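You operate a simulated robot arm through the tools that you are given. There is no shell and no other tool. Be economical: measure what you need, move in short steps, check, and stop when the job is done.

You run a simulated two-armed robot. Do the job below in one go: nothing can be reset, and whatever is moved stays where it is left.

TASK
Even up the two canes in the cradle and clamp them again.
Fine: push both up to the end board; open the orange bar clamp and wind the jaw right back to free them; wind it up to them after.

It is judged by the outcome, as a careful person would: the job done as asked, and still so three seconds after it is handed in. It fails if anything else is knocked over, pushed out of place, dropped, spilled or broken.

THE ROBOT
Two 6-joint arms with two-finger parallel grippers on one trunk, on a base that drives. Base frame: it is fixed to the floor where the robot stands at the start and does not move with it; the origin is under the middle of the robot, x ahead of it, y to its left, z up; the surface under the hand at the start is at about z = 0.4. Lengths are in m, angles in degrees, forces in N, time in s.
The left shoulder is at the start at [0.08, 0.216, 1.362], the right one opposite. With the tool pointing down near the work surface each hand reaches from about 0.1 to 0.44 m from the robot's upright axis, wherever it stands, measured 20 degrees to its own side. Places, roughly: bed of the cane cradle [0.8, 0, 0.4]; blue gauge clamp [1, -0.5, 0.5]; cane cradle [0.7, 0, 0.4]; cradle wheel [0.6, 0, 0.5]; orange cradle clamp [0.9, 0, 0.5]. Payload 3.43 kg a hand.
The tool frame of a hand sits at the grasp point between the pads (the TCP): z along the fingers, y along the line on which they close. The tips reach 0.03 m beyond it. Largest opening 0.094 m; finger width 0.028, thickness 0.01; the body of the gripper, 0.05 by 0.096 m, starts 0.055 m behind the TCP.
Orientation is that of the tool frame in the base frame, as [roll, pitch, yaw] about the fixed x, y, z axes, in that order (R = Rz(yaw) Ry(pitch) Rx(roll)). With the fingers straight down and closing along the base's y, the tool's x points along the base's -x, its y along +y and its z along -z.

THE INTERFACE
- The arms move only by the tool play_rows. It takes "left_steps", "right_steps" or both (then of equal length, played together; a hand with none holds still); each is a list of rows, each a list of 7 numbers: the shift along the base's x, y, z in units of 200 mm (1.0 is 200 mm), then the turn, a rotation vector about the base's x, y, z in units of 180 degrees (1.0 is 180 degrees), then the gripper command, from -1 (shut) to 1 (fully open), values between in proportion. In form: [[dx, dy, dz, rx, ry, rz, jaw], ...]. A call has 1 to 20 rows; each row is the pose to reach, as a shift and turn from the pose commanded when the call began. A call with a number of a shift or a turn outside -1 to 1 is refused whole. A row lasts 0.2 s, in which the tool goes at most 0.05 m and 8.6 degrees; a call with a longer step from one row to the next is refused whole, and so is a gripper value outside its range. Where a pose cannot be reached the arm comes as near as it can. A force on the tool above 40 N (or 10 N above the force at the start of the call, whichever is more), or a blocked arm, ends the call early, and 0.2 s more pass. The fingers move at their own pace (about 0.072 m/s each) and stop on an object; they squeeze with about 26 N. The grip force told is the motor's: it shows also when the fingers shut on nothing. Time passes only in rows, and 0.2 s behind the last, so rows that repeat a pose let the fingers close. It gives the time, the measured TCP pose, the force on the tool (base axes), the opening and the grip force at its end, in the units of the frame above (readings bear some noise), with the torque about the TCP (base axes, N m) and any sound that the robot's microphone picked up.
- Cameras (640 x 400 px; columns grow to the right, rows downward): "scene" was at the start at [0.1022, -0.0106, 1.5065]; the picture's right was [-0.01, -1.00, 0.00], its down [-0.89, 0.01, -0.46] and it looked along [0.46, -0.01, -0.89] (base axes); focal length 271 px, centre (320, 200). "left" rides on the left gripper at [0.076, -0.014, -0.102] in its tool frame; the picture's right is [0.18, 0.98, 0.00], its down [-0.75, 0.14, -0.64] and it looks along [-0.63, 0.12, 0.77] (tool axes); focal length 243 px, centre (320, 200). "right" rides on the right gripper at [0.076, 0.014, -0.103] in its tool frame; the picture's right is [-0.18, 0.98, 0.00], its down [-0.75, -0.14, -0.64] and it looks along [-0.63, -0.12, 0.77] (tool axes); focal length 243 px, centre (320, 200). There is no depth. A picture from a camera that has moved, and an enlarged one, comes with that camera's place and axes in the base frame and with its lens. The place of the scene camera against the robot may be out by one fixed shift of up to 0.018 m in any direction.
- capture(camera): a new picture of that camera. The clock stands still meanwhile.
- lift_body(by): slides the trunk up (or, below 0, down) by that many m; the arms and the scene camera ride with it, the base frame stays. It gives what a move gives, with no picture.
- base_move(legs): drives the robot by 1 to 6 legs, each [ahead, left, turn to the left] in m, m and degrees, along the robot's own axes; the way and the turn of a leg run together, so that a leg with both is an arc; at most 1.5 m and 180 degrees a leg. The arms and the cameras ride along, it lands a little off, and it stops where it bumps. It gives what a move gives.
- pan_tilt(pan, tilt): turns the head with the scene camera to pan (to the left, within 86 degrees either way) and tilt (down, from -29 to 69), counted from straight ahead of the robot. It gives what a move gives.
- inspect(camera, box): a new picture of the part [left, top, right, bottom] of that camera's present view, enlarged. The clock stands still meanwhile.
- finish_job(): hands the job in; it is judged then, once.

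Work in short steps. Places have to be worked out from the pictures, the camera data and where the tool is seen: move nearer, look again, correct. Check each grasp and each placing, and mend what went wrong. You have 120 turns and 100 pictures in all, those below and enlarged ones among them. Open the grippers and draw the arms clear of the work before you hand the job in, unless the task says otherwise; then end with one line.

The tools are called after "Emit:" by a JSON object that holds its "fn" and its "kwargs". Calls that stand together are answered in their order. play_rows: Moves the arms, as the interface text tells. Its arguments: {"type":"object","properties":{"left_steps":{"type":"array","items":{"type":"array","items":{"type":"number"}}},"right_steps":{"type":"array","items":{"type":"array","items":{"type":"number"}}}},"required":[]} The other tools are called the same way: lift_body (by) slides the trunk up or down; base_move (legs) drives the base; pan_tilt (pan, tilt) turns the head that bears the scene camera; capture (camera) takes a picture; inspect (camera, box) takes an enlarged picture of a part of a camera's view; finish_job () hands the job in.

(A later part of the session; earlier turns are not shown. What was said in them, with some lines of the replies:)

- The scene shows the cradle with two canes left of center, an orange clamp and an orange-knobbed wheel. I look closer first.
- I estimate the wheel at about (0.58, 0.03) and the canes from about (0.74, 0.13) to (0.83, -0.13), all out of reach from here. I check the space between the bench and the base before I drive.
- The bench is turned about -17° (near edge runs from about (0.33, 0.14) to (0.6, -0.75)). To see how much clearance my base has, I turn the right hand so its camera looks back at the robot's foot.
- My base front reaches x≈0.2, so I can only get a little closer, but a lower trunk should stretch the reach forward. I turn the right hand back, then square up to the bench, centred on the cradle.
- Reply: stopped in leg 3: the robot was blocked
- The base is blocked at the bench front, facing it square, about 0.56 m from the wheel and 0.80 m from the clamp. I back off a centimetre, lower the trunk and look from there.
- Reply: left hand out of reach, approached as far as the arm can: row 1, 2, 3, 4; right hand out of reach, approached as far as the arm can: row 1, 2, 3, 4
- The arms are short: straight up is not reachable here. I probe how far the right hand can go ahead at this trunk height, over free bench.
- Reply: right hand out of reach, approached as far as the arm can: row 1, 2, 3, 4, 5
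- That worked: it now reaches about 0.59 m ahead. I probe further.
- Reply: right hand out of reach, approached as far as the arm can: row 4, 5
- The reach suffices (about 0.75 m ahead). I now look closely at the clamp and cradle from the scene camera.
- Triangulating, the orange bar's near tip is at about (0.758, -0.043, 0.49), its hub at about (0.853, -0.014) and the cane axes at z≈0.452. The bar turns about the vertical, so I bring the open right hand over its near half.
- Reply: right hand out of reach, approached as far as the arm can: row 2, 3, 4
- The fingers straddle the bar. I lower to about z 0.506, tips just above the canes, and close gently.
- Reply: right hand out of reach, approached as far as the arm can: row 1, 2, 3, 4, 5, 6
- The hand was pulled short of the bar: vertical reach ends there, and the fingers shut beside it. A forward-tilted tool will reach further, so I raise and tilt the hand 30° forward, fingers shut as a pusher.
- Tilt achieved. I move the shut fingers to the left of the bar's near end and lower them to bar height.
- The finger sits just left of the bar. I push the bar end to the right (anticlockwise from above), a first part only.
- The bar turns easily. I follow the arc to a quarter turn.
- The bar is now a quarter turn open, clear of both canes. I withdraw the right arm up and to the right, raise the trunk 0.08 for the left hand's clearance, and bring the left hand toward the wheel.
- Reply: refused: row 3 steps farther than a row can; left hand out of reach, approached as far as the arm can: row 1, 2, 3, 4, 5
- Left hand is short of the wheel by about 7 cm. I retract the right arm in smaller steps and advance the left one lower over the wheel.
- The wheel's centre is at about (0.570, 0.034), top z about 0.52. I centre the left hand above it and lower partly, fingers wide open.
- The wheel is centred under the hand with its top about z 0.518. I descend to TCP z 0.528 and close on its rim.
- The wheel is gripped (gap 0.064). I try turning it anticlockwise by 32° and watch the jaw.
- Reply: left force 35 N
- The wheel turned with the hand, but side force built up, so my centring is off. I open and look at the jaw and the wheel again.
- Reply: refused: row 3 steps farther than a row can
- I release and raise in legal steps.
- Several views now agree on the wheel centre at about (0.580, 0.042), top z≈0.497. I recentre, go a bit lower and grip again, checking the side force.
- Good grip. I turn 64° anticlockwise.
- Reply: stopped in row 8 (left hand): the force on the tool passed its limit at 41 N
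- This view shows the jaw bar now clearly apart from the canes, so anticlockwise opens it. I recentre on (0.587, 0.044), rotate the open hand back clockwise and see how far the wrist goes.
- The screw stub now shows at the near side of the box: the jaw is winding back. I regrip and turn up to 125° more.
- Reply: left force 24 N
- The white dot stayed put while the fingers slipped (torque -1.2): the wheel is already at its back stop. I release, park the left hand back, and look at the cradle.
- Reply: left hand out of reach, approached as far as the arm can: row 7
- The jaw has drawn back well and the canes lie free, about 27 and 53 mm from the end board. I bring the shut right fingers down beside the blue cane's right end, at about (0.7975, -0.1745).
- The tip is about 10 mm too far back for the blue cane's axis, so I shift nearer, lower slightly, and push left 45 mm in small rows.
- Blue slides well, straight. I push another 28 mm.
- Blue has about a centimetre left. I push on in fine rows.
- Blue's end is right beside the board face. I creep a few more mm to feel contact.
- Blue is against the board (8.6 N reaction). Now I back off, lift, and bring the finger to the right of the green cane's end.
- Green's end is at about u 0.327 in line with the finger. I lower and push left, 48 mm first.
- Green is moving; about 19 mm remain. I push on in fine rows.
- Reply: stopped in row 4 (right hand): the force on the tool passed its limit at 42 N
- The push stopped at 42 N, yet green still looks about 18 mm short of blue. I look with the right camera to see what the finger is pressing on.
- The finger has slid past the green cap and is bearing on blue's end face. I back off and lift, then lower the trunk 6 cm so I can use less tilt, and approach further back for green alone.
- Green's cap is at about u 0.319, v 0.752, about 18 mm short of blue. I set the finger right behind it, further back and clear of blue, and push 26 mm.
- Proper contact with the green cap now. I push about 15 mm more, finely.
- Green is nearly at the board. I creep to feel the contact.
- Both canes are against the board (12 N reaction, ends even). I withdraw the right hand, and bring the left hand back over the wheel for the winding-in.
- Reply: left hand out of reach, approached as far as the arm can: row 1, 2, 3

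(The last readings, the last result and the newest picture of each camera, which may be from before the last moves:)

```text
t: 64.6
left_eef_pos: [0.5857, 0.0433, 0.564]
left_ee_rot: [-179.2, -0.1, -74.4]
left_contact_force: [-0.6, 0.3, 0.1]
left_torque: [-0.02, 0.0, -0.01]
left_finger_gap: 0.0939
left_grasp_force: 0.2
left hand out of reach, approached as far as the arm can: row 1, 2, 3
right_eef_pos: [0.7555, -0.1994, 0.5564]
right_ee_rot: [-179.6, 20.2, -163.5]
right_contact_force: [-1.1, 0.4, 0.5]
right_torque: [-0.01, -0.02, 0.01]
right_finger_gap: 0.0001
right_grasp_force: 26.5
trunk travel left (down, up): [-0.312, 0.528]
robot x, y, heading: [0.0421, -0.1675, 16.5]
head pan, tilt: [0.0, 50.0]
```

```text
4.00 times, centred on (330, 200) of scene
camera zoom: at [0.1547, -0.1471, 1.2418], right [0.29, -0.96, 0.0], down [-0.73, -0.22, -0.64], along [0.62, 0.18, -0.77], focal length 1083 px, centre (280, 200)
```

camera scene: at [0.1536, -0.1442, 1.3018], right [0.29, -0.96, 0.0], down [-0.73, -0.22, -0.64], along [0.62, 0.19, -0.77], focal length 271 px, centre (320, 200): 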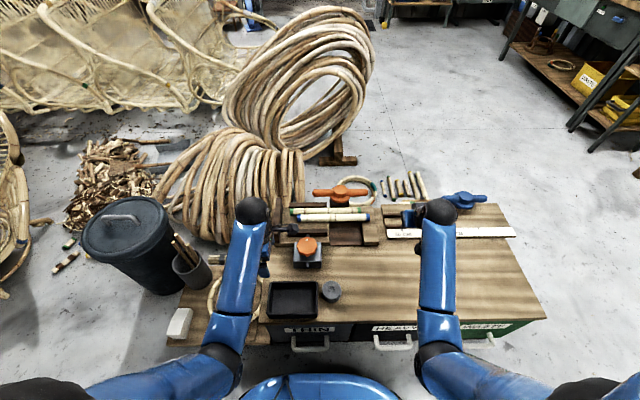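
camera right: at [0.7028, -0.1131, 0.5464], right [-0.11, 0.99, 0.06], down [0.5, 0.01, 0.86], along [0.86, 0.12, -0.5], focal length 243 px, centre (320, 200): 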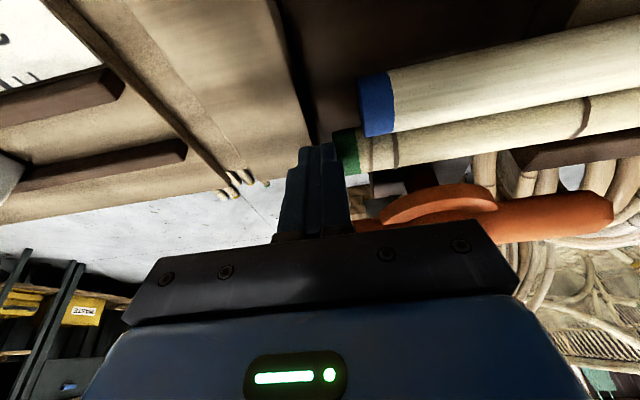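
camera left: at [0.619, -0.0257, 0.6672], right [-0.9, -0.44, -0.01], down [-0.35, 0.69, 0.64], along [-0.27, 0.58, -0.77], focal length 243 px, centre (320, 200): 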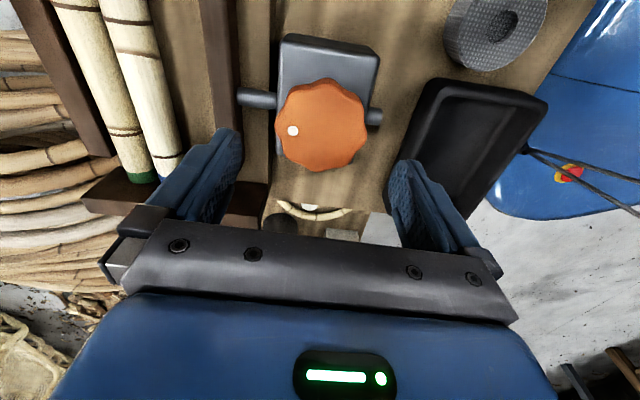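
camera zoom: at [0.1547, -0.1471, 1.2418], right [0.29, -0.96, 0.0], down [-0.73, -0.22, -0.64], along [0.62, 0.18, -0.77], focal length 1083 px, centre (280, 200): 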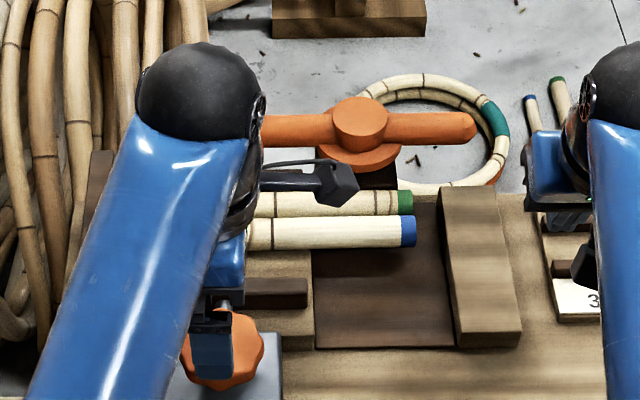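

The right ends are level too. I lower, grip the wheel, and turn it clockwise about 73°.

Emit:
{"fn": "play_rows", "kwargs": {"left_steps": [[0.006, 0.003, -0.12, 0, 0, 0, 1], [0.006, 0.003, -0.245, 0, 0, 0, 1], [0.006, 0.003, -0.245, 0, 0, 0, 0.4], [0.006, 0.003, -0.245, 0, 0, 0, -1], [0.006, 0.003, -0.245, 0, 0, 0, -1], [0.006, 0.003, -0.245, 0, 0, -0.045, -1], [0.006, 0.003, -0.245, 0, 0, -0.09, -1], [0.006, 0.003, -0.245, 0, 0, -0.135, -1], [0.006, 0.003, -0.245, 0, 0, -0.18, -1], [0.006, 0.003, -0.245, 0, 0, -0.225, -1], [0.006, 0.003, -0.245, 0, 0, -0.27, -1], [0.006, 0.003, -0.245, 0, 0, -0.315, -1], [0.006, 0.003, -0.245, 0, 0, -0.36, -1], [0.006, 0.003, -0.245, 0, 0, -0.405, -1]]}}

Emit:
{"fn": "capture", "kwargs": {"camera": "left"}}

Emit:
{"fn": "inspect", "kwargs": {"camera": "scene", "box": [260, 150, 400, 250]}}

```text
t: 67.6
left_eef_pos: [0.5876, 0.046, 0.5149]
left_ee_rot: [-179.4, -0.1, -147.4]
left_contact_force: [-18.7, -9.3, -3.0]
left_torque: [-0.1, 1.23, 0.01]
left_finger_gap: 0.0671
left_grasp_force: 45.1
right_eef_pos: [0.7557, -0.1986, 0.5571]
right_ee_rot: [-179.5, 20.2, -163.5]
right_contact_force: [-0.5, 0.7, 0.1]
right_torque: [-0.01, -0.02, 0.01]
right_finger_gap: 0.0
right_grasp_force: 26.1
trunk travel left (down, up): [-0.312, 0.528]
robot x, y, heading: [0.0426, -0.1672, 16.5]
head pan, tilt: [0.0, 50.0]
```

```text
37 pictures are left
camera left: at [0.5309, -0.0062, 0.6179], right [-0.69, 0.73, -0.01], down [0.56, 0.53, 0.64], along [0.47, 0.43, -0.77], focal length 243 px, centre (320, 200)
```

left: 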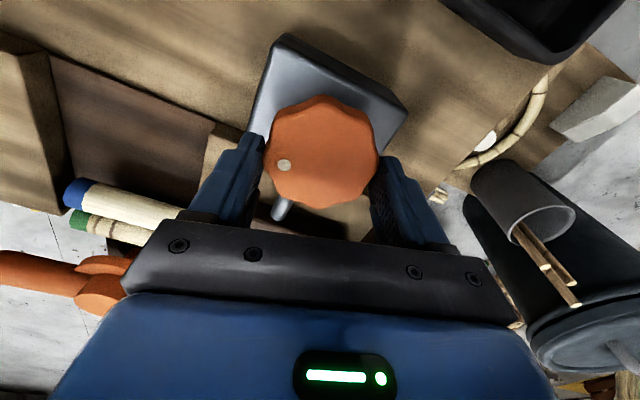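

```text
4.00 times, centred on (330, 200) of scene
camera zoom: at [0.154, -0.1464, 1.2418], right [0.29, -0.96, 0.0], down [-0.73, -0.22, -0.64], along [0.62, 0.18, -0.77], focal length 1083 px, centre (280, 200)
```

zoom: 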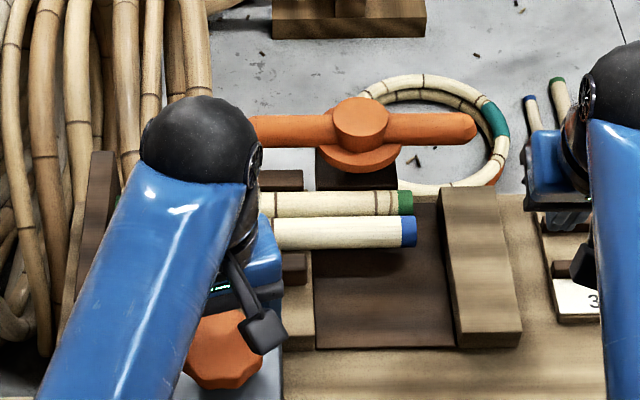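

The wheel turns and the jaw advances. I continue 24°, watching the torque.

Emit:
{"fn": "play_rows", "kwargs": {"left_steps": [[0, 0, 0, 0, 0, -0.045, -1], [0, 0, 0, 0, 0, -0.09, -1], [0, 0, 0, 0, 0, -0.135, -1]]}}

Emit:
{"fn": "inspect", "kwargs": {"camera": "scene", "box": [260, 150, 400, 250]}}

```text
t: 68.4
left_eef_pos: [0.5879, 0.0454, 0.5157]
left_ee_rot: [-179.4, -0.1, -171.7]
left_contact_force: [-12.3, -6.6, 2.5]
left_torque: [0.32, 1.36, 0.04]
left_finger_gap: 0.0671
left_grasp_force: 44.8
right_eef_pos: [0.7547, -0.1985, 0.5567]
right_ee_rot: [-179.5, 20.1, -163.5]
right_contact_force: [1.2, -0.2, 0.1]
right_torque: [-0.02, 0.02, 0.04]
right_finger_gap: 0.0001
right_grasp_force: 26.4
trunk travel left (down, up): [-0.312, 0.528]
robot x, y, heading: [0.0448, -0.1653, 16.8]
head pan, tilt: [0.0, 50.0]
```

```text
4.00 times, centred on (330, 200) of scene
camera zoom: at [0.1539, -0.1467, 1.2419], right [0.29, -0.96, 0.0], down [-0.73, -0.22, -0.64], along [0.62, 0.18, -0.77], focal length 1083 px, centre (280, 200)
```

zoom: 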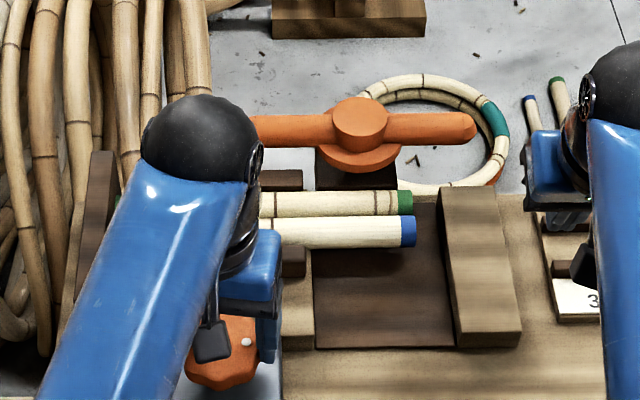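

No torque yet. I go on another 16° and look.

Emit:
{"fn": "play_rows", "kwargs": {"left_steps": [[0, 0, 0, 0, 0, -0.045, -1], [0, 0, 0, 0, 0, -0.09, -1]]}}

Emit:
{"fn": "capture", "kwargs": {"camera": "left"}}

Emit:
{"fn": "inspect", "kwargs": {"camera": "scene", "box": [300, 170, 380, 230]}}

```text
t: 69.0
left_eef_pos: [0.587, 0.0459, 0.515]
left_ee_rot: [-179.3, -0.1, 172.0]
left_contact_force: [-11.1, -7.9, -0.8]
left_torque: [0.17, -0.08, 0.02]
left_finger_gap: 0.0669
left_grasp_force: 45.0
right_eef_pos: [0.7546, -0.1985, 0.5575]
right_ee_rot: [-179.7, 20.3, -163.5]
right_contact_force: [0.4, -1.3, -0.8]
right_torque: [0.02, 0.02, -0.02]
right_finger_gap: 0.0
right_grasp_force: 25.7
trunk travel left (down, up): [-0.312, 0.528]
robot x, y, heading: [0.0453, -0.1661, 16.5]
head pan, tilt: [0.0, 50.0]
```

```text
34 pictures are left
camera left: at [0.5111, 0.0419, 0.6178], right [-0.05, 1.0, -0.01], down [0.77, 0.04, 0.64], along [0.64, 0.02, -0.77], focal length 243 px, centre (320, 200)
```

left: 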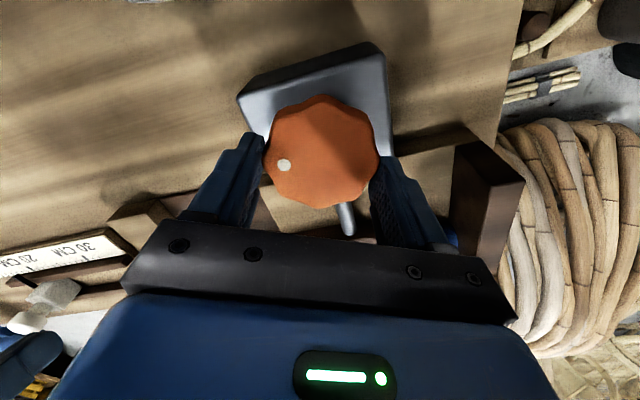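

```text
6.67 times, centred on (340, 200) of scene
camera zoom: at [0.1539, -0.1466, 1.2418], right [0.29, -0.96, 0.0], down [-0.73, -0.22, -0.64], along [0.62, 0.18, -0.77], focal length 1806 px, centre (187, 200)
```

zoom: 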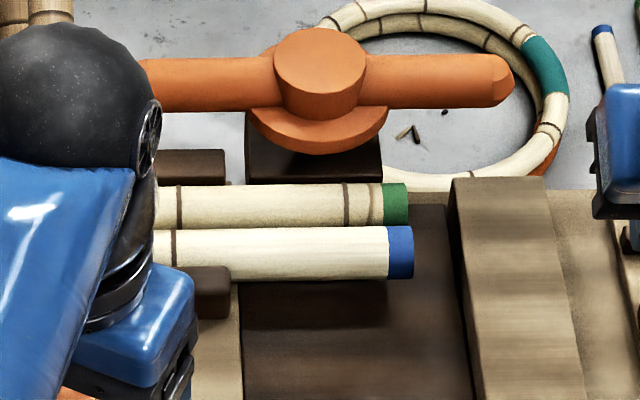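

The jaw is almost at blue. I continue 12° more in smaller rows.

Emit:
{"fn": "play_rows", "kwargs": {"left_steps": [[0, 0, 0, 0, 0, -0.022, -1], [0, 0, 0, 0, 0, -0.044, -1], [0, 0, 0, 0, 0, -0.066, -1]]}}

Emit:
{"fn": "inspect", "kwargs": {"camera": "scene", "box": [300, 170, 380, 230]}}

```text
t: 69.8
left_eef_pos: [0.5887, 0.0435, 0.5149]
left_ee_rot: [-179.4, -0.1, 160.1]
left_contact_force: [2.1, -15.6, -5.3]
left_torque: [-0.09, -0.27, 0.26]
left_finger_gap: 0.0653
left_grasp_force: 45.1
right_eef_pos: [0.7557, -0.1999, 0.5564]
right_ee_rot: [-179.5, 20.2, -163.6]
right_contact_force: [0.1, 0.2, -0.2]
right_torque: [0.01, -0.02, -0.01]
right_finger_gap: 0.0
right_grasp_force: 26.1
trunk travel left (down, up): [-0.312, 0.528]
robot x, y, heading: [0.0435, -0.1661, 16.5]
head pan, tilt: [0.0, 50.0]
```

```text
6.67 times, centred on (340, 200) of scene
camera zoom: at [0.1557, -0.1473, 1.2416], right [0.29, -0.96, 0.0], down [-0.73, -0.22, -0.64], along [0.62, 0.18, -0.77], focal length 1806 px, centre (187, 200)
```

zoom: 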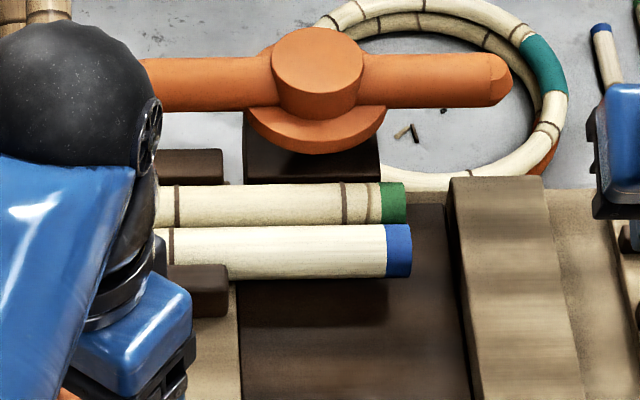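

Resistance is beginning (0.26 N m). I turn another 12° to snug it.

Emit:
{"fn": "play_rows", "kwargs": {"left_steps": [[0, 0, 0, 0, 0, -0.022, -1], [0, 0, 0, 0, 0, -0.044, -1], [0, 0, 0, 0, 0, -0.066, -1]]}}

Emit:
{"fn": "capture", "kwargs": {"camera": "left"}}

```text
t: 70.6
left_eef_pos: [0.5872, 0.0444, 0.5157]
left_ee_rot: [-179.2, -0.2, 148.5]
left_contact_force: [0.6, -23.1, -1.7]
left_torque: [-0.2, -0.32, 1.65]
left_finger_gap: 0.0628
left_grasp_force: 45.3
right_eef_pos: [0.7545, -0.1995, 0.5573]
right_ee_rot: [-179.7, 20.2, -163.5]
right_contact_force: [0.4, 0.3, -0.2]
right_torque: [-0.01, -0.01, -0.03]
right_finger_gap: 0.0003
right_grasp_force: 25.8
trunk travel left (down, up): [-0.312, 0.528]
robot x, y, heading: [0.0439, -0.165, 16.6]
head pan, tilt: [0.0, 50.0]
```

```text
31 pictures are left
camera left: at [0.5163, 0.0722, 0.6184], right [0.36, 0.93, -0.01], down [0.72, -0.27, 0.64], along [0.59, -0.24, -0.77], focal length 243 px, centre (320, 200)
```

left: 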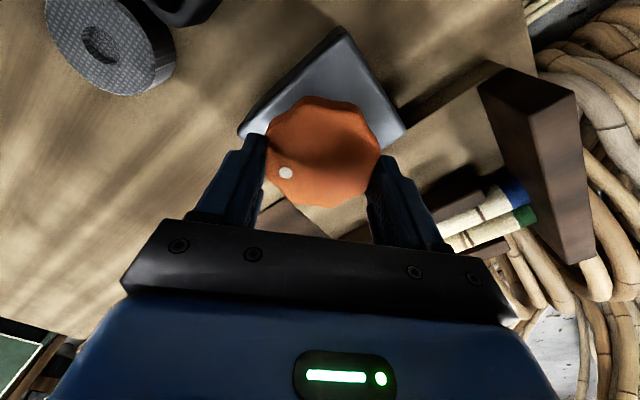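

Torque is 1.65 N m and the fingers begin to slip: the jaw is tight on the canes. I release, park the left hand clear and check the cradle.

Emit:
{"fn": "play_rows", "kwargs": {"left_steps": [[0, 0, 0, 0, 0, 0, 1], [0, 0, 0, 0, 0, 0, 1], [0, 0, 0.2, 0, 0, 0, 1], [-0.15, 0.1, 0.25, 0, 0, 0, 1], [-0.3, 0.2, 0.2, 0, 0, 0, 1], [-0.45, 0.3, 0.15, 0, 0, 0, 1], [-0.6, 0.4, 0.12, 0, 0, 0, 1]]}}

Emit:
{"fn": "inspect", "kwargs": {"camera": "scene", "box": [265, 150, 385, 240]}}

```text
t: 72.2
left_eef_pos: [0.4714, 0.1258, 0.5288]
left_ee_rot: [-179.5, 0.0, 148.4]
left_contact_force: [-0.7, 0.0, 0.8]
left_torque: [0.02, 0.03, -0.01]
left_finger_gap: 0.0942
left_grasp_force: 0.0
left hand out of reach, approached as far as the arm can: row 6, 7
right_eef_pos: [0.7541, -0.1982, 0.5567]
right_ee_rot: [-179.6, 20.3, -163.5]
right_contact_force: [0.0, -0.2, -0.7]
right_torque: [-0.01, 0.01, 0.0]
right_finger_gap: 0.0002
right_grasp_force: 26.6
trunk travel left (down, up): [-0.312, 0.528]
robot x, y, heading: [0.0423, -0.1664, 16.5]
head pan, tilt: [0.0, 50.0]
```

```text
4.44 times, centred on (325, 195) of scene
camera zoom: at [0.1543, -0.1457, 1.2418], right [0.29, -0.96, 0.0], down [-0.73, -0.22, -0.64], along [0.62, 0.18, -0.77], focal length 1204 px, centre (298, 222)
```

zoom: 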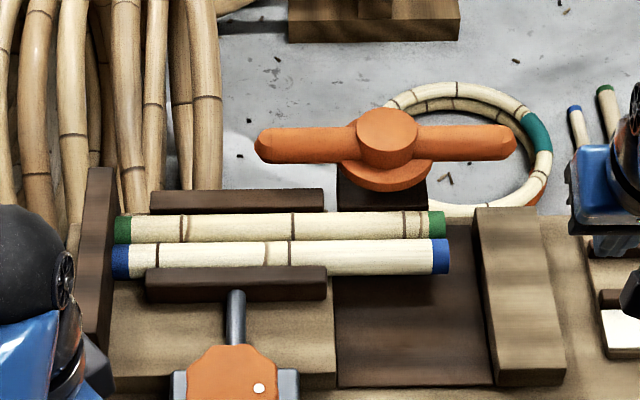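

The jaw is tight with both canes flush at the board. To close the bar clamp I'll hook its right end from behind and swing it back over the canes; first I tilt the right hand to 40° and hover beyond the bar's right half.

Emit:
{"fn": "play_rows", "kwargs": {"right_steps": [[0.08, 0.08, 0.09, 0.0108, -0.0354, 0, -1], [0.2, 0.18, 0.12, 0.0216, -0.0708, 0, -1], [0.33, 0.29, 0.12, 0.0324, -0.1062, 0, -1], [0.46, 0.4, 0.12, 0.0324, -0.1062, 0, -1], [0.58, 0.5, 0.12, 0.0324, -0.1062, 0, -1], [0.685, 0.59, 0.12, 0.0324, -0.1062, 0, -1], [0.685, 0.59, 0.12, 0.0324, -0.1062, 0, -1]]}}

Emit:
{"fn": "capture", "kwargs": {"camera": "right"}}

Emit:
{"fn": "inspect", "kwargs": {"camera": "scene", "box": [280, 130, 400, 220]}}

```text
t: 73.8
left_eef_pos: [0.4706, 0.1244, 0.5289]
left_ee_rot: [-179.3, -0.1, 148.4]
left_contact_force: [-0.9, 0.5, 0.6]
left_torque: [0.0, -0.01, 0.03]
left_finger_gap: 0.0939
left_grasp_force: 0.0
right_eef_pos: [0.893, -0.0793, 0.5829]
right_ee_rot: [-179.8, 40.3, -163.6]
right_contact_force: [-0.4, 0.3, 0.6]
right_torque: [-0.02, -0.03, -0.01]
right_finger_gap: 0.0
right_grasp_force: 26.0
trunk travel left (down, up): [-0.312, 0.528]
robot x, y, heading: [0.0447, -0.1672, 16.6]
head pan, tilt: [0.0, 50.0]
```

```text
29 pictures are left
camera right: at [0.7683, -0.0999, 0.6119], right [-0.14, 0.98, 0.12], down [0.19, -0.09, 0.98], along [0.97, 0.16, -0.18], focal length 243 px, centre (320, 200)
```

right: 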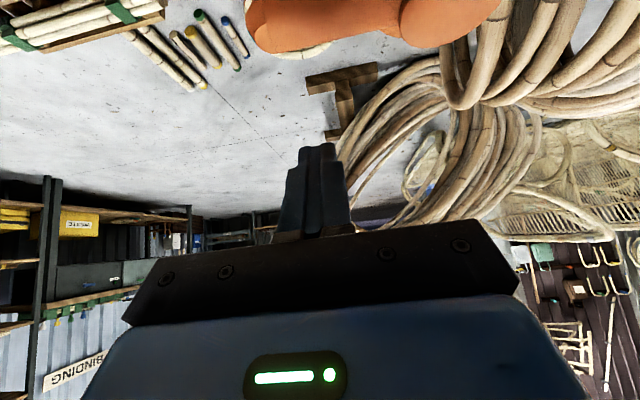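

```text
4.44 times, centred on (340, 175) of scene
camera zoom: at [0.1547, -0.1463, 1.2417], right [0.29, -0.96, 0.0], down [-0.73, -0.22, -0.64], along [0.62, 0.18, -0.77], focal length 1204 px, centre (231, 311)
```

zoom: 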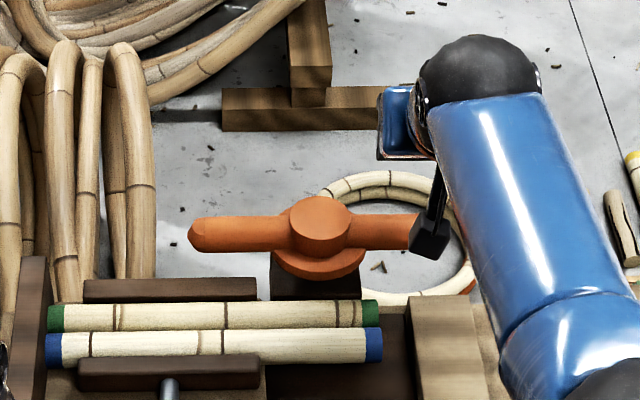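

The hand hovers beyond the bar's right half. I lower to hook height (TCP z 0.517).

Emit:
{"fn": "play_rows", "kwargs": {"right_steps": [[0, 0, -0.15, 0, 0, 0, -1], [0, 0, -0.27, 0, 0, 0, -1], [0, 0, -0.33, 0, 0, 0, -1], [0, 0, -0.33, 0, 0, 0, -1]]}}

Emit:
{"fn": "capture", "kwargs": {"camera": "right"}}

Emit:
{"fn": "inspect", "kwargs": {"camera": "scene", "box": [280, 130, 400, 220]}}

```text
t: 74.8
left_eef_pos: [0.4719, 0.1256, 0.529]
left_ee_rot: [-179.6, -0.1, 148.4]
left_contact_force: [0.5, -0.2, -0.9]
left_torque: [-0.02, 0.0, 0.03]
left_finger_gap: 0.0942
left_grasp_force: 0.3
right_eef_pos: [0.8784, -0.0838, 0.5242]
right_ee_rot: [-179.9, 40.6, -163.7]
right_contact_force: [1.8, 0.3, 10.9]
right_torque: [0.1, -0.11, -0.06]
right_finger_gap: 0.0
right_grasp_force: 26.5
right hand out of reach, approached as far as the arm can: row 2, 3, 4
trunk travel left (down, up): [-0.312, 0.528]
robot x, y, heading: [0.0437, -0.1665, 16.5]
head pan, tilt: [0.0, 50.0]
```

```text
27 pictures are left
camera right: at [0.7537, -0.1044, 0.5532], right [-0.14, 0.98, 0.12], down [0.19, -0.09, 0.98], along [0.97, 0.16, -0.17], focal length 243 px, centre (320, 200)
```

right: 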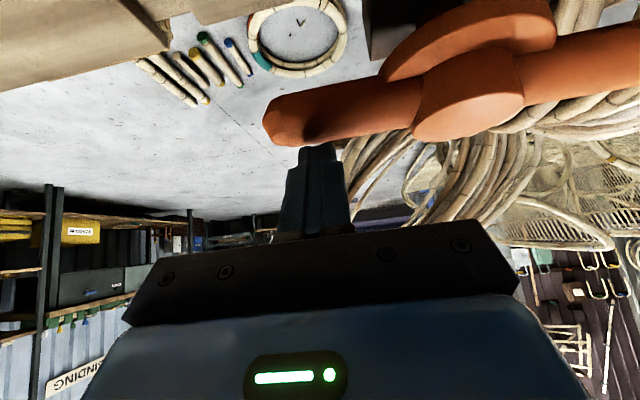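

```text
4.44 times, centred on (340, 175) of scene
camera zoom: at [0.1529, -0.1461, 1.2421], right [0.29, -0.96, 0.0], down [-0.73, -0.22, -0.64], along [0.62, 0.18, -0.77], focal length 1204 px, centre (231, 311)
```

zoom: 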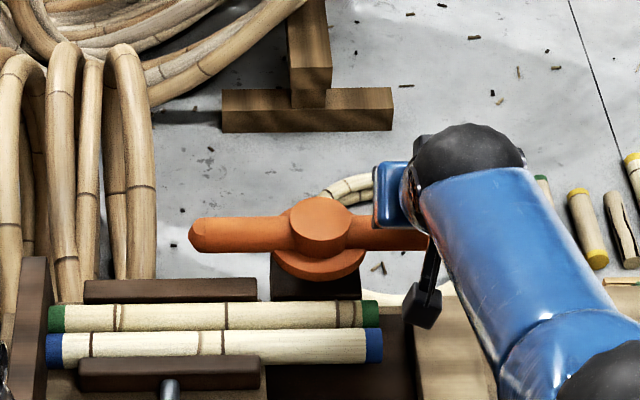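

The hand ran out of reach and only came to rest on top of the bar. I lift it, and try tilting the left hand forward and up so that the trunk can go lower.

Emit:
{"fn": "play_rows", "kwargs": {"right_steps": [[0, 0, 0.1, 0, 0, 0, -1], [-0.05, 0, 0.3, 0, 0, 0, -1], [-0.1, -0.02, 0.4, 0, 0, 0, -1], [-0.1, -0.02, 0.5, 0, 0, 0, -1], [-0.1, -0.02, 0.5, 0, 0, 0, -1], [-0.1, -0.02, 0.5, 0, 0, 0, -1]], "left_steps": [[0, 0, 0, 0.012, -0.04, 0, 1], [0, 0, 0.05, 0.024, -0.08, 0, 1], [0, 0, 0.15, 0.036, -0.12, 0, 1], [0, 0, 0.25, 0.0487, -0.1594, 0, 1], [0, 0, 0.35, 0.0607, -0.1994, 0, 1], [0, 0, 0.45, 0.0727, -0.2394, 0, 1]]}}

```text
t: 76.2
left_eef_pos: [0.4719, 0.127, 0.619]
left_ee_rot: [143.8, 27.9, 139.0]
left_contact_force: [0.5, 0.4, -0.5]
left_torque: [-0.01, -0.01, 0.0]
left_finger_gap: 0.0939
left_grasp_force: 0.1
right_eef_pos: [0.8565, -0.088, 0.6232]
right_ee_rot: [-179.8, 40.2, -163.7]
right_contact_force: [0.5, 0.1, 0.3]
right_torque: [-0.02, 0.01, 0.04]
right_finger_gap: 0.0
right_grasp_force: 26.0
trunk travel left (down, up): [-0.312, 0.528]
robot x, y, heading: [0.0428, -0.1652, 16.7]
head pan, tilt: [0.0, 50.0]
```

Both hands are high now. I lower the trunk 7 cm and check how far the right hand then reaches behind the bar.

Emit:
{"fn": "lift_body", "kwargs": {"by": -0.07}}

Emit:
{"fn": "play_rows", "kwargs": {"right_steps": [[0.08, 0.02, 0.02, 0, 0, 0, -1], [0.16, 0.04, 0.02, 0, 0, 0, -1], [0.2, 0.05, -0.05, 0, 0, 0, -1], [0.2, 0.05, -0.12, 0, 0, 0, -1], [0.2, 0.05, -0.17, 0, 0, 0, -1], [0.2, 0.05, -0.17, 0, 0, 0, -1]]}}

Emit:
{"fn": "capture", "kwargs": {"camera": "right"}}

Emit:
{"fn": "inspect", "kwargs": {"camera": "scene", "box": [280, 110, 400, 200]}}

```text
t: 77.3
left_eef_pos: [0.4714, 0.1264, 0.5491]
left_ee_rot: [143.9, 27.8, 139.2]
left_contact_force: [0.2, 0.1, -0.2]
left_torque: [0.04, 0.0, -0.01]
left_finger_gap: 0.094
left_grasp_force: 0.0
right_eef_pos: [0.857, -0.0878, 0.5536]
right_ee_rot: [-179.8, 40.2, -163.6]
right_contact_force: [-0.5, -0.4, 0.2]
right_torque: [0.01, 0.02, 0.01]
right_finger_gap: 0.0001
right_grasp_force: 26.2
trunk travel left (down, up): [-0.242, 0.598]
robot x, y, heading: [0.0416, -0.1674, 16.5]
head pan, tilt: [0.0, 50.0]
```

```text
t: 78.7
left_eef_pos: [0.4722, 0.1261, 0.5493]
left_ee_rot: [143.9, 27.8, 139.2]
left_contact_force: [0.1, -0.1, -0.6]
left_torque: [0.0, -0.02, 0.03]
left_finger_gap: 0.094
left_grasp_force: 0.0
right_eef_pos: [0.8976, -0.0775, 0.5196]
right_ee_rot: [-179.9, 40.2, -163.7]
right_contact_force: [-0.2, 0.1, 0.1]
right_torque: [-0.02, -0.01, -0.01]
right_finger_gap: 0.0
right_grasp_force: 26.0
trunk travel left (down, up): [-0.242, 0.598]
robot x, y, heading: [0.0444, -0.1675, 16.7]
head pan, tilt: [0.0, 50.0]
```

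```text
25 pictures are left
camera right: at [0.774, -0.0987, 0.5487], right [-0.14, 0.98, 0.12], down [0.19, -0.09, 0.98], along [0.97, 0.16, -0.18], focal length 243 px, centre (320, 200)
```

right: 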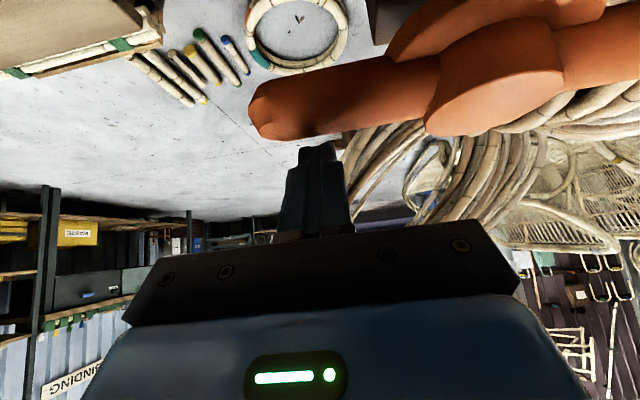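

```text
4.44 times, centred on (340, 155) of scene
camera zoom: at [0.1547, -0.146, 1.1717], right [0.29, -0.96, 0.0], down [-0.73, -0.22, -0.64], along [0.62, 0.18, -0.77], focal length 1204 px, centre (231, 400)
```

zoom: 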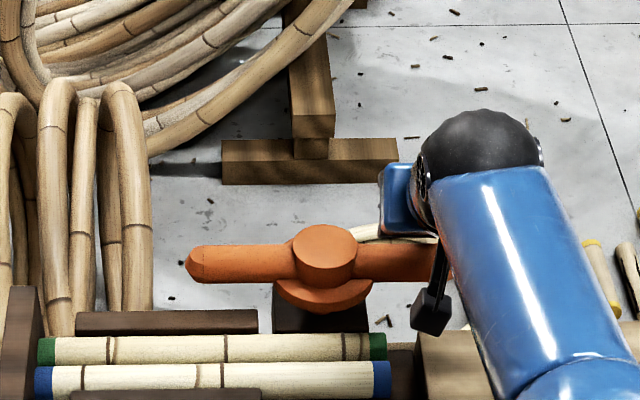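

The finger is now behind the bar with no contact. I drop 5 mm more and draw the bar's end toward me along the arc, the first half.

Emit:
{"fn": "play_rows", "kwargs": {"right_steps": [[0, 0, -0.025, 0, 0, 0, -1], [-0.06, -0.025, -0.025, 0, 0, 0, -1], [-0.12, -0.05, -0.025, 0, 0, 0, -1], [-0.1734, -0.0739, -0.025, 0, 0, 0, -1], [-0.24, -0.079, -0.025, 0, 0, 0, -1], [-0.3085, -0.0817, -0.025, 0, 0, 0, -1]]}}

Emit:
{"fn": "capture", "kwargs": {"camera": "right"}}

Emit:
{"fn": "inspect", "kwargs": {"camera": "scene", "box": [280, 110, 400, 200]}}

```text
t: 80.1
left_eef_pos: [0.4727, 0.1273, 0.5481]
left_ee_rot: [143.9, 27.9, 139.2]
left_contact_force: [0.8, 0.4, 0.2]
left_torque: [0.02, 0.02, 0.02]
left_finger_gap: 0.0941
left_grasp_force: 0.0
right_eef_pos: [0.8327, -0.0947, 0.515]
right_ee_rot: [-179.8, 40.0, -163.5]
right_contact_force: [-1.0, 0.1, 0.2]
right_torque: [-0.02, 0.03, 0.01]
right_finger_gap: 0.0004
right_grasp_force: 26.1
trunk travel left (down, up): [-0.242, 0.598]
robot x, y, heading: [0.0409, -0.1646, 16.6]
head pan, tilt: [0.0, 50.0]
```

```text
23 pictures are left
camera right: at [0.7107, -0.1155, 0.5436], right [-0.14, 0.98, 0.12], down [0.19, -0.09, 0.98], along [0.97, 0.16, -0.18], focal length 243 px, centre (320, 200)
```

right: 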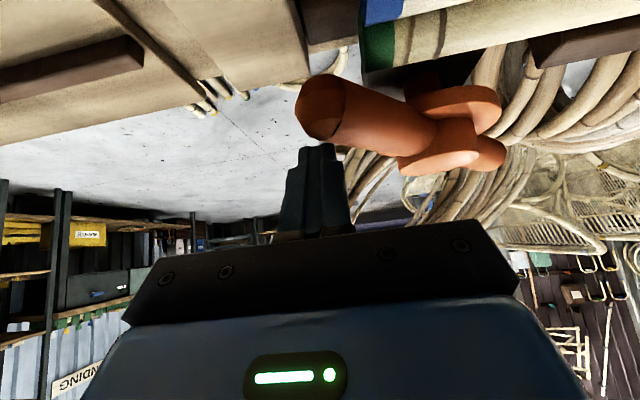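

```text
4.44 times, centred on (340, 155) of scene
camera zoom: at [0.1546, -0.1461, 1.1717], right [0.29, -0.96, 0.0], down [-0.73, -0.22, -0.64], along [0.62, 0.18, -0.77], focal length 1204 px, centre (231, 400)
```

zoom: 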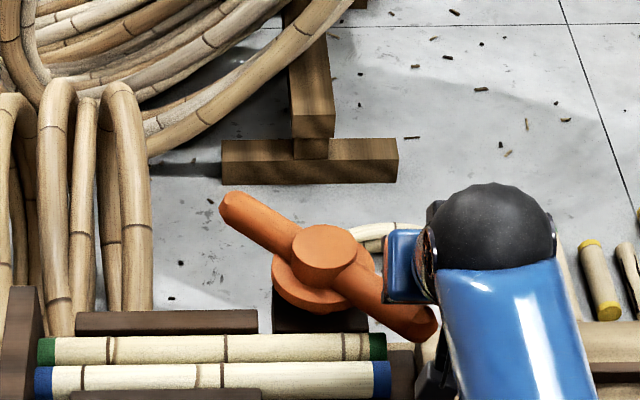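

The bar swings back nicely. I continue the arc to bring it over the canes.

Emit:
{"fn": "play_rows", "kwargs": {"right_steps": [[-0.065, 0.017, 0, 0, 0, 0, -1], [-0.1304, 0.0386, 0, 0, 0, 0, -1], [-0.175, 0.066, 0, 0, 0, 0, -1], [-0.2143, 0.096, 0, 0, 0, 0, -1], [-0.25, 0.135, 0, 0, 0, 0, -1], [-0.275, 0.165, 0, 0, 0, 0, -1]]}}

Emit:
{"fn": "capture", "kwargs": {"camera": "right"}}

Emit:
{"fn": "inspect", "kwargs": {"camera": "scene", "box": [280, 110, 400, 200]}}

```text
t: 81.5
left_eef_pos: [0.4723, 0.126, 0.549]
left_ee_rot: [144.0, 27.9, 139.1]
left_contact_force: [0.6, 0.1, 0.2]
left_torque: [0.01, -0.02, 0.01]
left_finger_gap: 0.0939
left_grasp_force: 0.1
right_eef_pos: [0.7805, -0.0641, 0.5148]
right_ee_rot: [-179.8, 40.2, -163.6]
right_contact_force: [-0.8, 0.8, 0.1]
right_torque: [0.01, 0.01, -0.01]
right_finger_gap: 0.0
right_grasp_force: 26.4
trunk travel left (down, up): [-0.242, 0.598]
robot x, y, heading: [0.0424, -0.1674, 16.7]
head pan, tilt: [0.0, 50.0]
```

```text
21 pictures are left
camera right: at [0.656, -0.0838, 0.5434], right [-0.14, 0.98, 0.12], down [0.19, -0.09, 0.98], along [0.97, 0.16, -0.18], focal length 243 px, centre (320, 200)
```

right: 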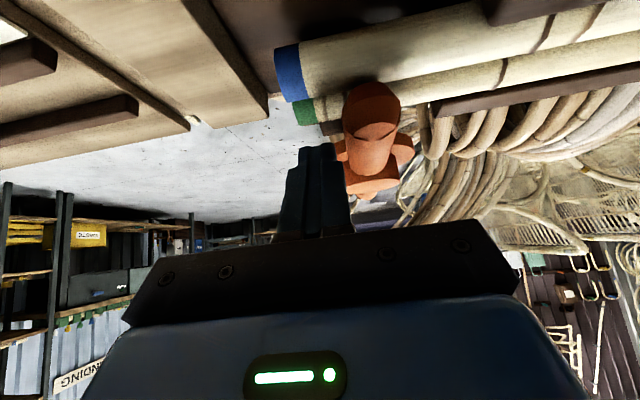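

```text
4.44 times, centred on (340, 155) of scene
camera zoom: at [0.1546, -0.1459, 1.1717], right [0.29, -0.96, 0.0], down [-0.73, -0.22, -0.64], along [0.62, 0.18, -0.77], focal length 1204 px, centre (231, 400)
```

zoom: 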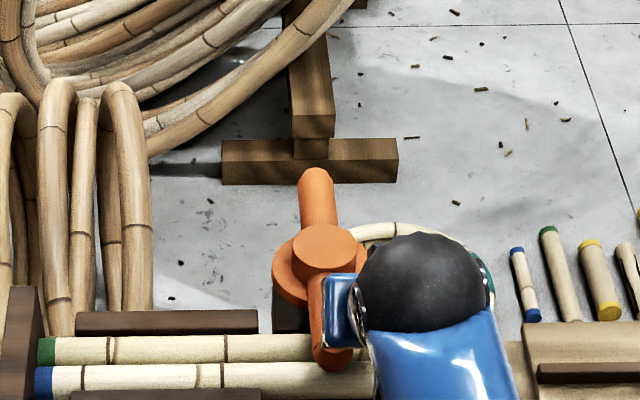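

The bar lies over both canes, within a couple of degrees of its first position. I nudge 4 mm more to seat it.

Emit:
{"fn": "play_rows", "kwargs": {"right_steps": [[-0.003, 0.01, 0, 0, 0, 0, -1], [-0.006, 0.019, 0, 0, 0, 0, -1]]}}

Emit:
{"fn": "inspect", "kwargs": {"camera": "scene", "box": [280, 110, 400, 200]}}

```text
t: 82.1
left_eef_pos: [0.4726, 0.1287, 0.5483]
left_ee_rot: [143.9, 27.8, 139.1]
left_contact_force: [0.9, -0.9, 0.2]
left_torque: [-0.01, -0.03, 0.04]
left_finger_gap: 0.0941
left_grasp_force: 0.1
right_eef_pos: [0.7776, -0.0593, 0.5133]
right_ee_rot: [-179.7, 40.3, -163.6]
right_contact_force: [0.3, 0.6, 0.5]
right_torque: [0.01, 0.0, -0.02]
right_finger_gap: 0.0
right_grasp_force: 26.3
trunk travel left (down, up): [-0.242, 0.598]
robot x, y, heading: [0.0445, -0.1646, 16.5]
head pan, tilt: [0.0, 50.0]
```

```text
4.44 times, centred on (340, 155) of scene
camera zoom: at [0.1547, -0.146, 1.1717], right [0.29, -0.96, 0.0], down [-0.73, -0.22, -0.64], along [0.62, 0.18, -0.77], focal length 1204 px, centre (231, 400)
```

zoom: 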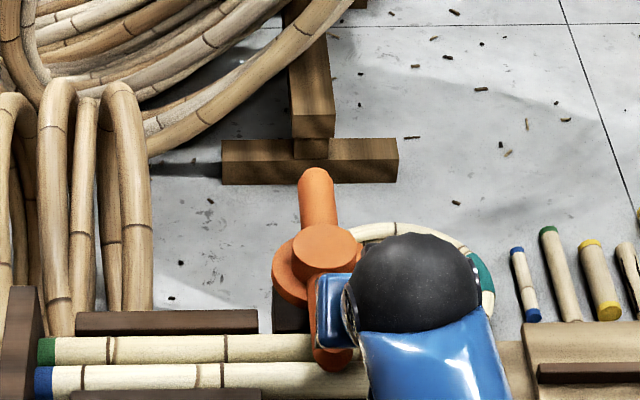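

I draw the right hand off to the right and up, open the gripper, and review.

Emit:
{"fn": "play_rows", "kwargs": {"right_steps": [[0.022, -0.072, 0, 0, 0, 0, -1], [0.05, -0.17, 0.1, 0, 0, 0, -1], [0.0, -0.3, 0.25, 0, 0, 0, -1], [-0.1, -0.45, 0.35, 0, 0, 0, 0], [-0.2, -0.6, 0.35, 0, 0, 0, 1], [-0.3, -0.75, 0.35, 0, 0, 0, 1]]}}

Emit:
{"fn": "inspect", "kwargs": {"camera": "scene", "box": [260, 110, 400, 230]}}

```text
t: 83.5
left_eef_pos: [0.4722, 0.1266, 0.5478]
left_ee_rot: [143.9, 27.8, 139.1]
left_contact_force: [0.3, -0.5, 0.9]
left_torque: [0.0, 0.0, 0.02]
left_finger_gap: 0.0939
left_grasp_force: 0.1
right_eef_pos: [0.7168, -0.2082, 0.5869]
right_ee_rot: [-179.9, 40.2, -163.6]
right_contact_force: [-0.1, -0.1, -0.4]
right_torque: [0.02, -0.01, 0.04]
right_finger_gap: 0.0936
right_grasp_force: 0.1
trunk travel left (down, up): [-0.242, 0.598]
robot x, y, heading: [0.0466, -0.1703, 16.7]
head pan, tilt: [0.0, 50.0]
```

```text
3.33 times, centred on (330, 170) of scene
camera zoom: at [0.1543, -0.1464, 1.1718], right [0.29, -0.96, 0.0], down [-0.73, -0.22, -0.64], along [0.62, 0.18, -0.77], focal length 903 px, centre (287, 300)
```

zoom: 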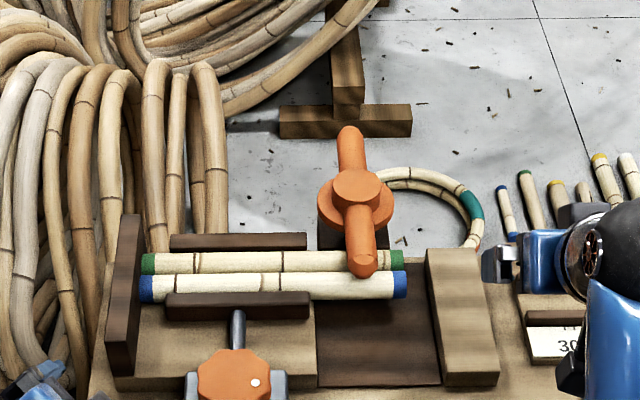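

The bar is back over both canes, the jaw is on blue and the ends look level. One close look at the board end before handing in.

Emit:
{"fn": "inspect", "kwargs": {"camera": "scene", "box": [275, 165, 335, 215]}}

Emit:
{"fn": "capture", "kwargs": {"camera": "scene"}}

```text
8.00 times, centred on (305, 190) of scene
camera zoom: at [0.1543, -0.1464, 1.1718], right [0.29, -0.96, 0.0], down [-0.73, -0.22, -0.64], along [0.62, 0.18, -0.77], focal length 2167 px, centre (440, 280)
```

zoom: 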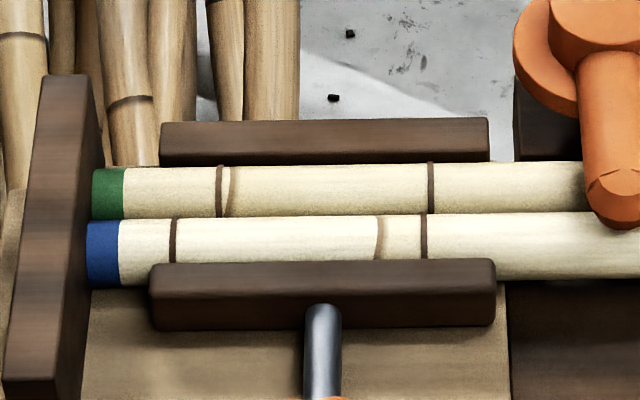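

```text
16 pictures are left
camera scene: at [0.1543, -0.1464, 1.1718], right [0.29, -0.96, 0.0], down [-0.73, -0.22, -0.64], along [0.62, 0.18, -0.77], focal length 271 px, centre (320, 200)
```

scene: 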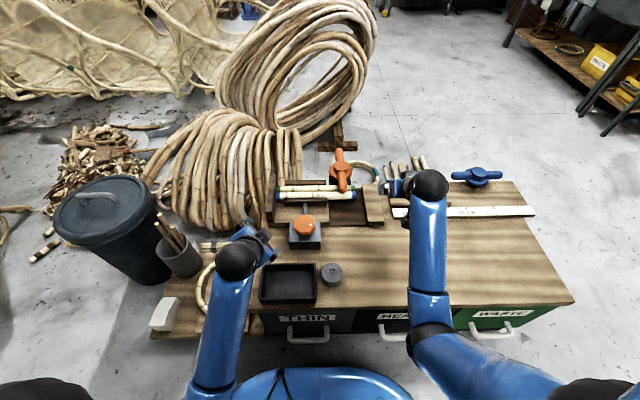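

Both canes touch the end board, held by jaw and bar, and nothing else has moved. I raise the trunk to draw the arms clear and hand in.

Emit:
{"fn": "lift_body", "kwargs": {"by": 0.2}}

Emit:
{"fn": "base_move", "kwargs": {"legs": [[-0.15, 0, 0]]}}

Emit:
{"fn": "inspect", "kwargs": {"camera": "scene", "box": [240, 120, 480, 290]}}

```text
t: 85.6
left_eef_pos: [0.4714, 0.1266, 0.7482]
left_ee_rot: [143.9, 27.8, 139.1]
left_contact_force: [-0.5, 0.2, 0.3]
left_torque: [0.02, 0.01, -0.01]
left_finger_gap: 0.094
left_grasp_force: 0.0
right_eef_pos: [0.7174, -0.2083, 0.7863]
right_ee_rot: [-179.8, 40.2, -163.6]
right_contact_force: [0.5, -1.2, 0.2]
right_torque: [-0.01, 0.01, -0.01]
right_finger_gap: 0.0939
right_grasp_force: 0.0
trunk travel left (down, up): [-0.442, 0.398]
robot x, y, heading: [0.0451, -0.1635, 16.4]
head pan, tilt: [0.0, 50.0]
```

```text
t: 87.0
left_eef_pos: [0.3312, 0.0837, 0.7473]
left_ee_rot: [143.8, 27.8, 139.1]
left_contact_force: [-1.0, -0.9, -0.1]
left_torque: [0.0, 0.02, 0.01]
left_finger_gap: 0.0943
left_grasp_force: 0.1
right_eef_pos: [0.577, -0.251, 0.787]
right_ee_rot: [-179.9, 40.2, -163.6]
right_contact_force: [1.2, 0.0, 0.5]
right_torque: [-0.02, -0.03, 0.01]
right_finger_gap: 0.094
right_grasp_force: 0.1
trunk travel left (down, up): [-0.442, 0.398]
robot x, y, heading: [-0.0993, -0.2075, 16.6]
head pan, tilt: [0.0, 50.0]
```

```text
2.35 times, centred on (360, 205) of scene
camera zoom: at [0.0127, -0.1884, 1.3717], right [0.29, -0.96, 0.0], down [-0.73, -0.22, -0.64], along [0.62, 0.18, -0.77], focal length 637 px, centre (226, 188)
```

zoom: 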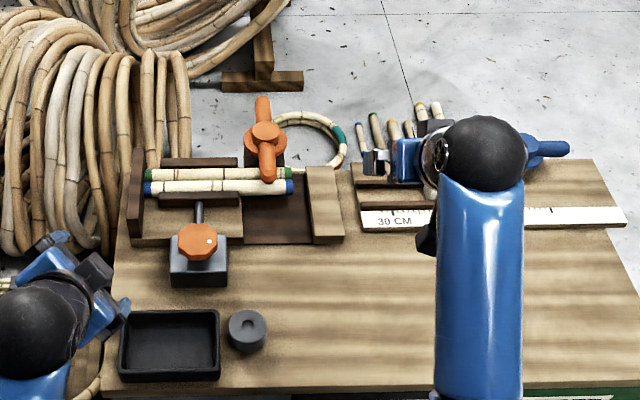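

Everything is in place and the arms are clear, so I hand in.

Emit:
{"fn": "finish_job", "kwargs": {}}

```text
The job is handed in.
```

Both canes are up against the end board with their ends level. The jaw is wound tight on them, the orange bar clamp is back over them, and nothing else was moved.
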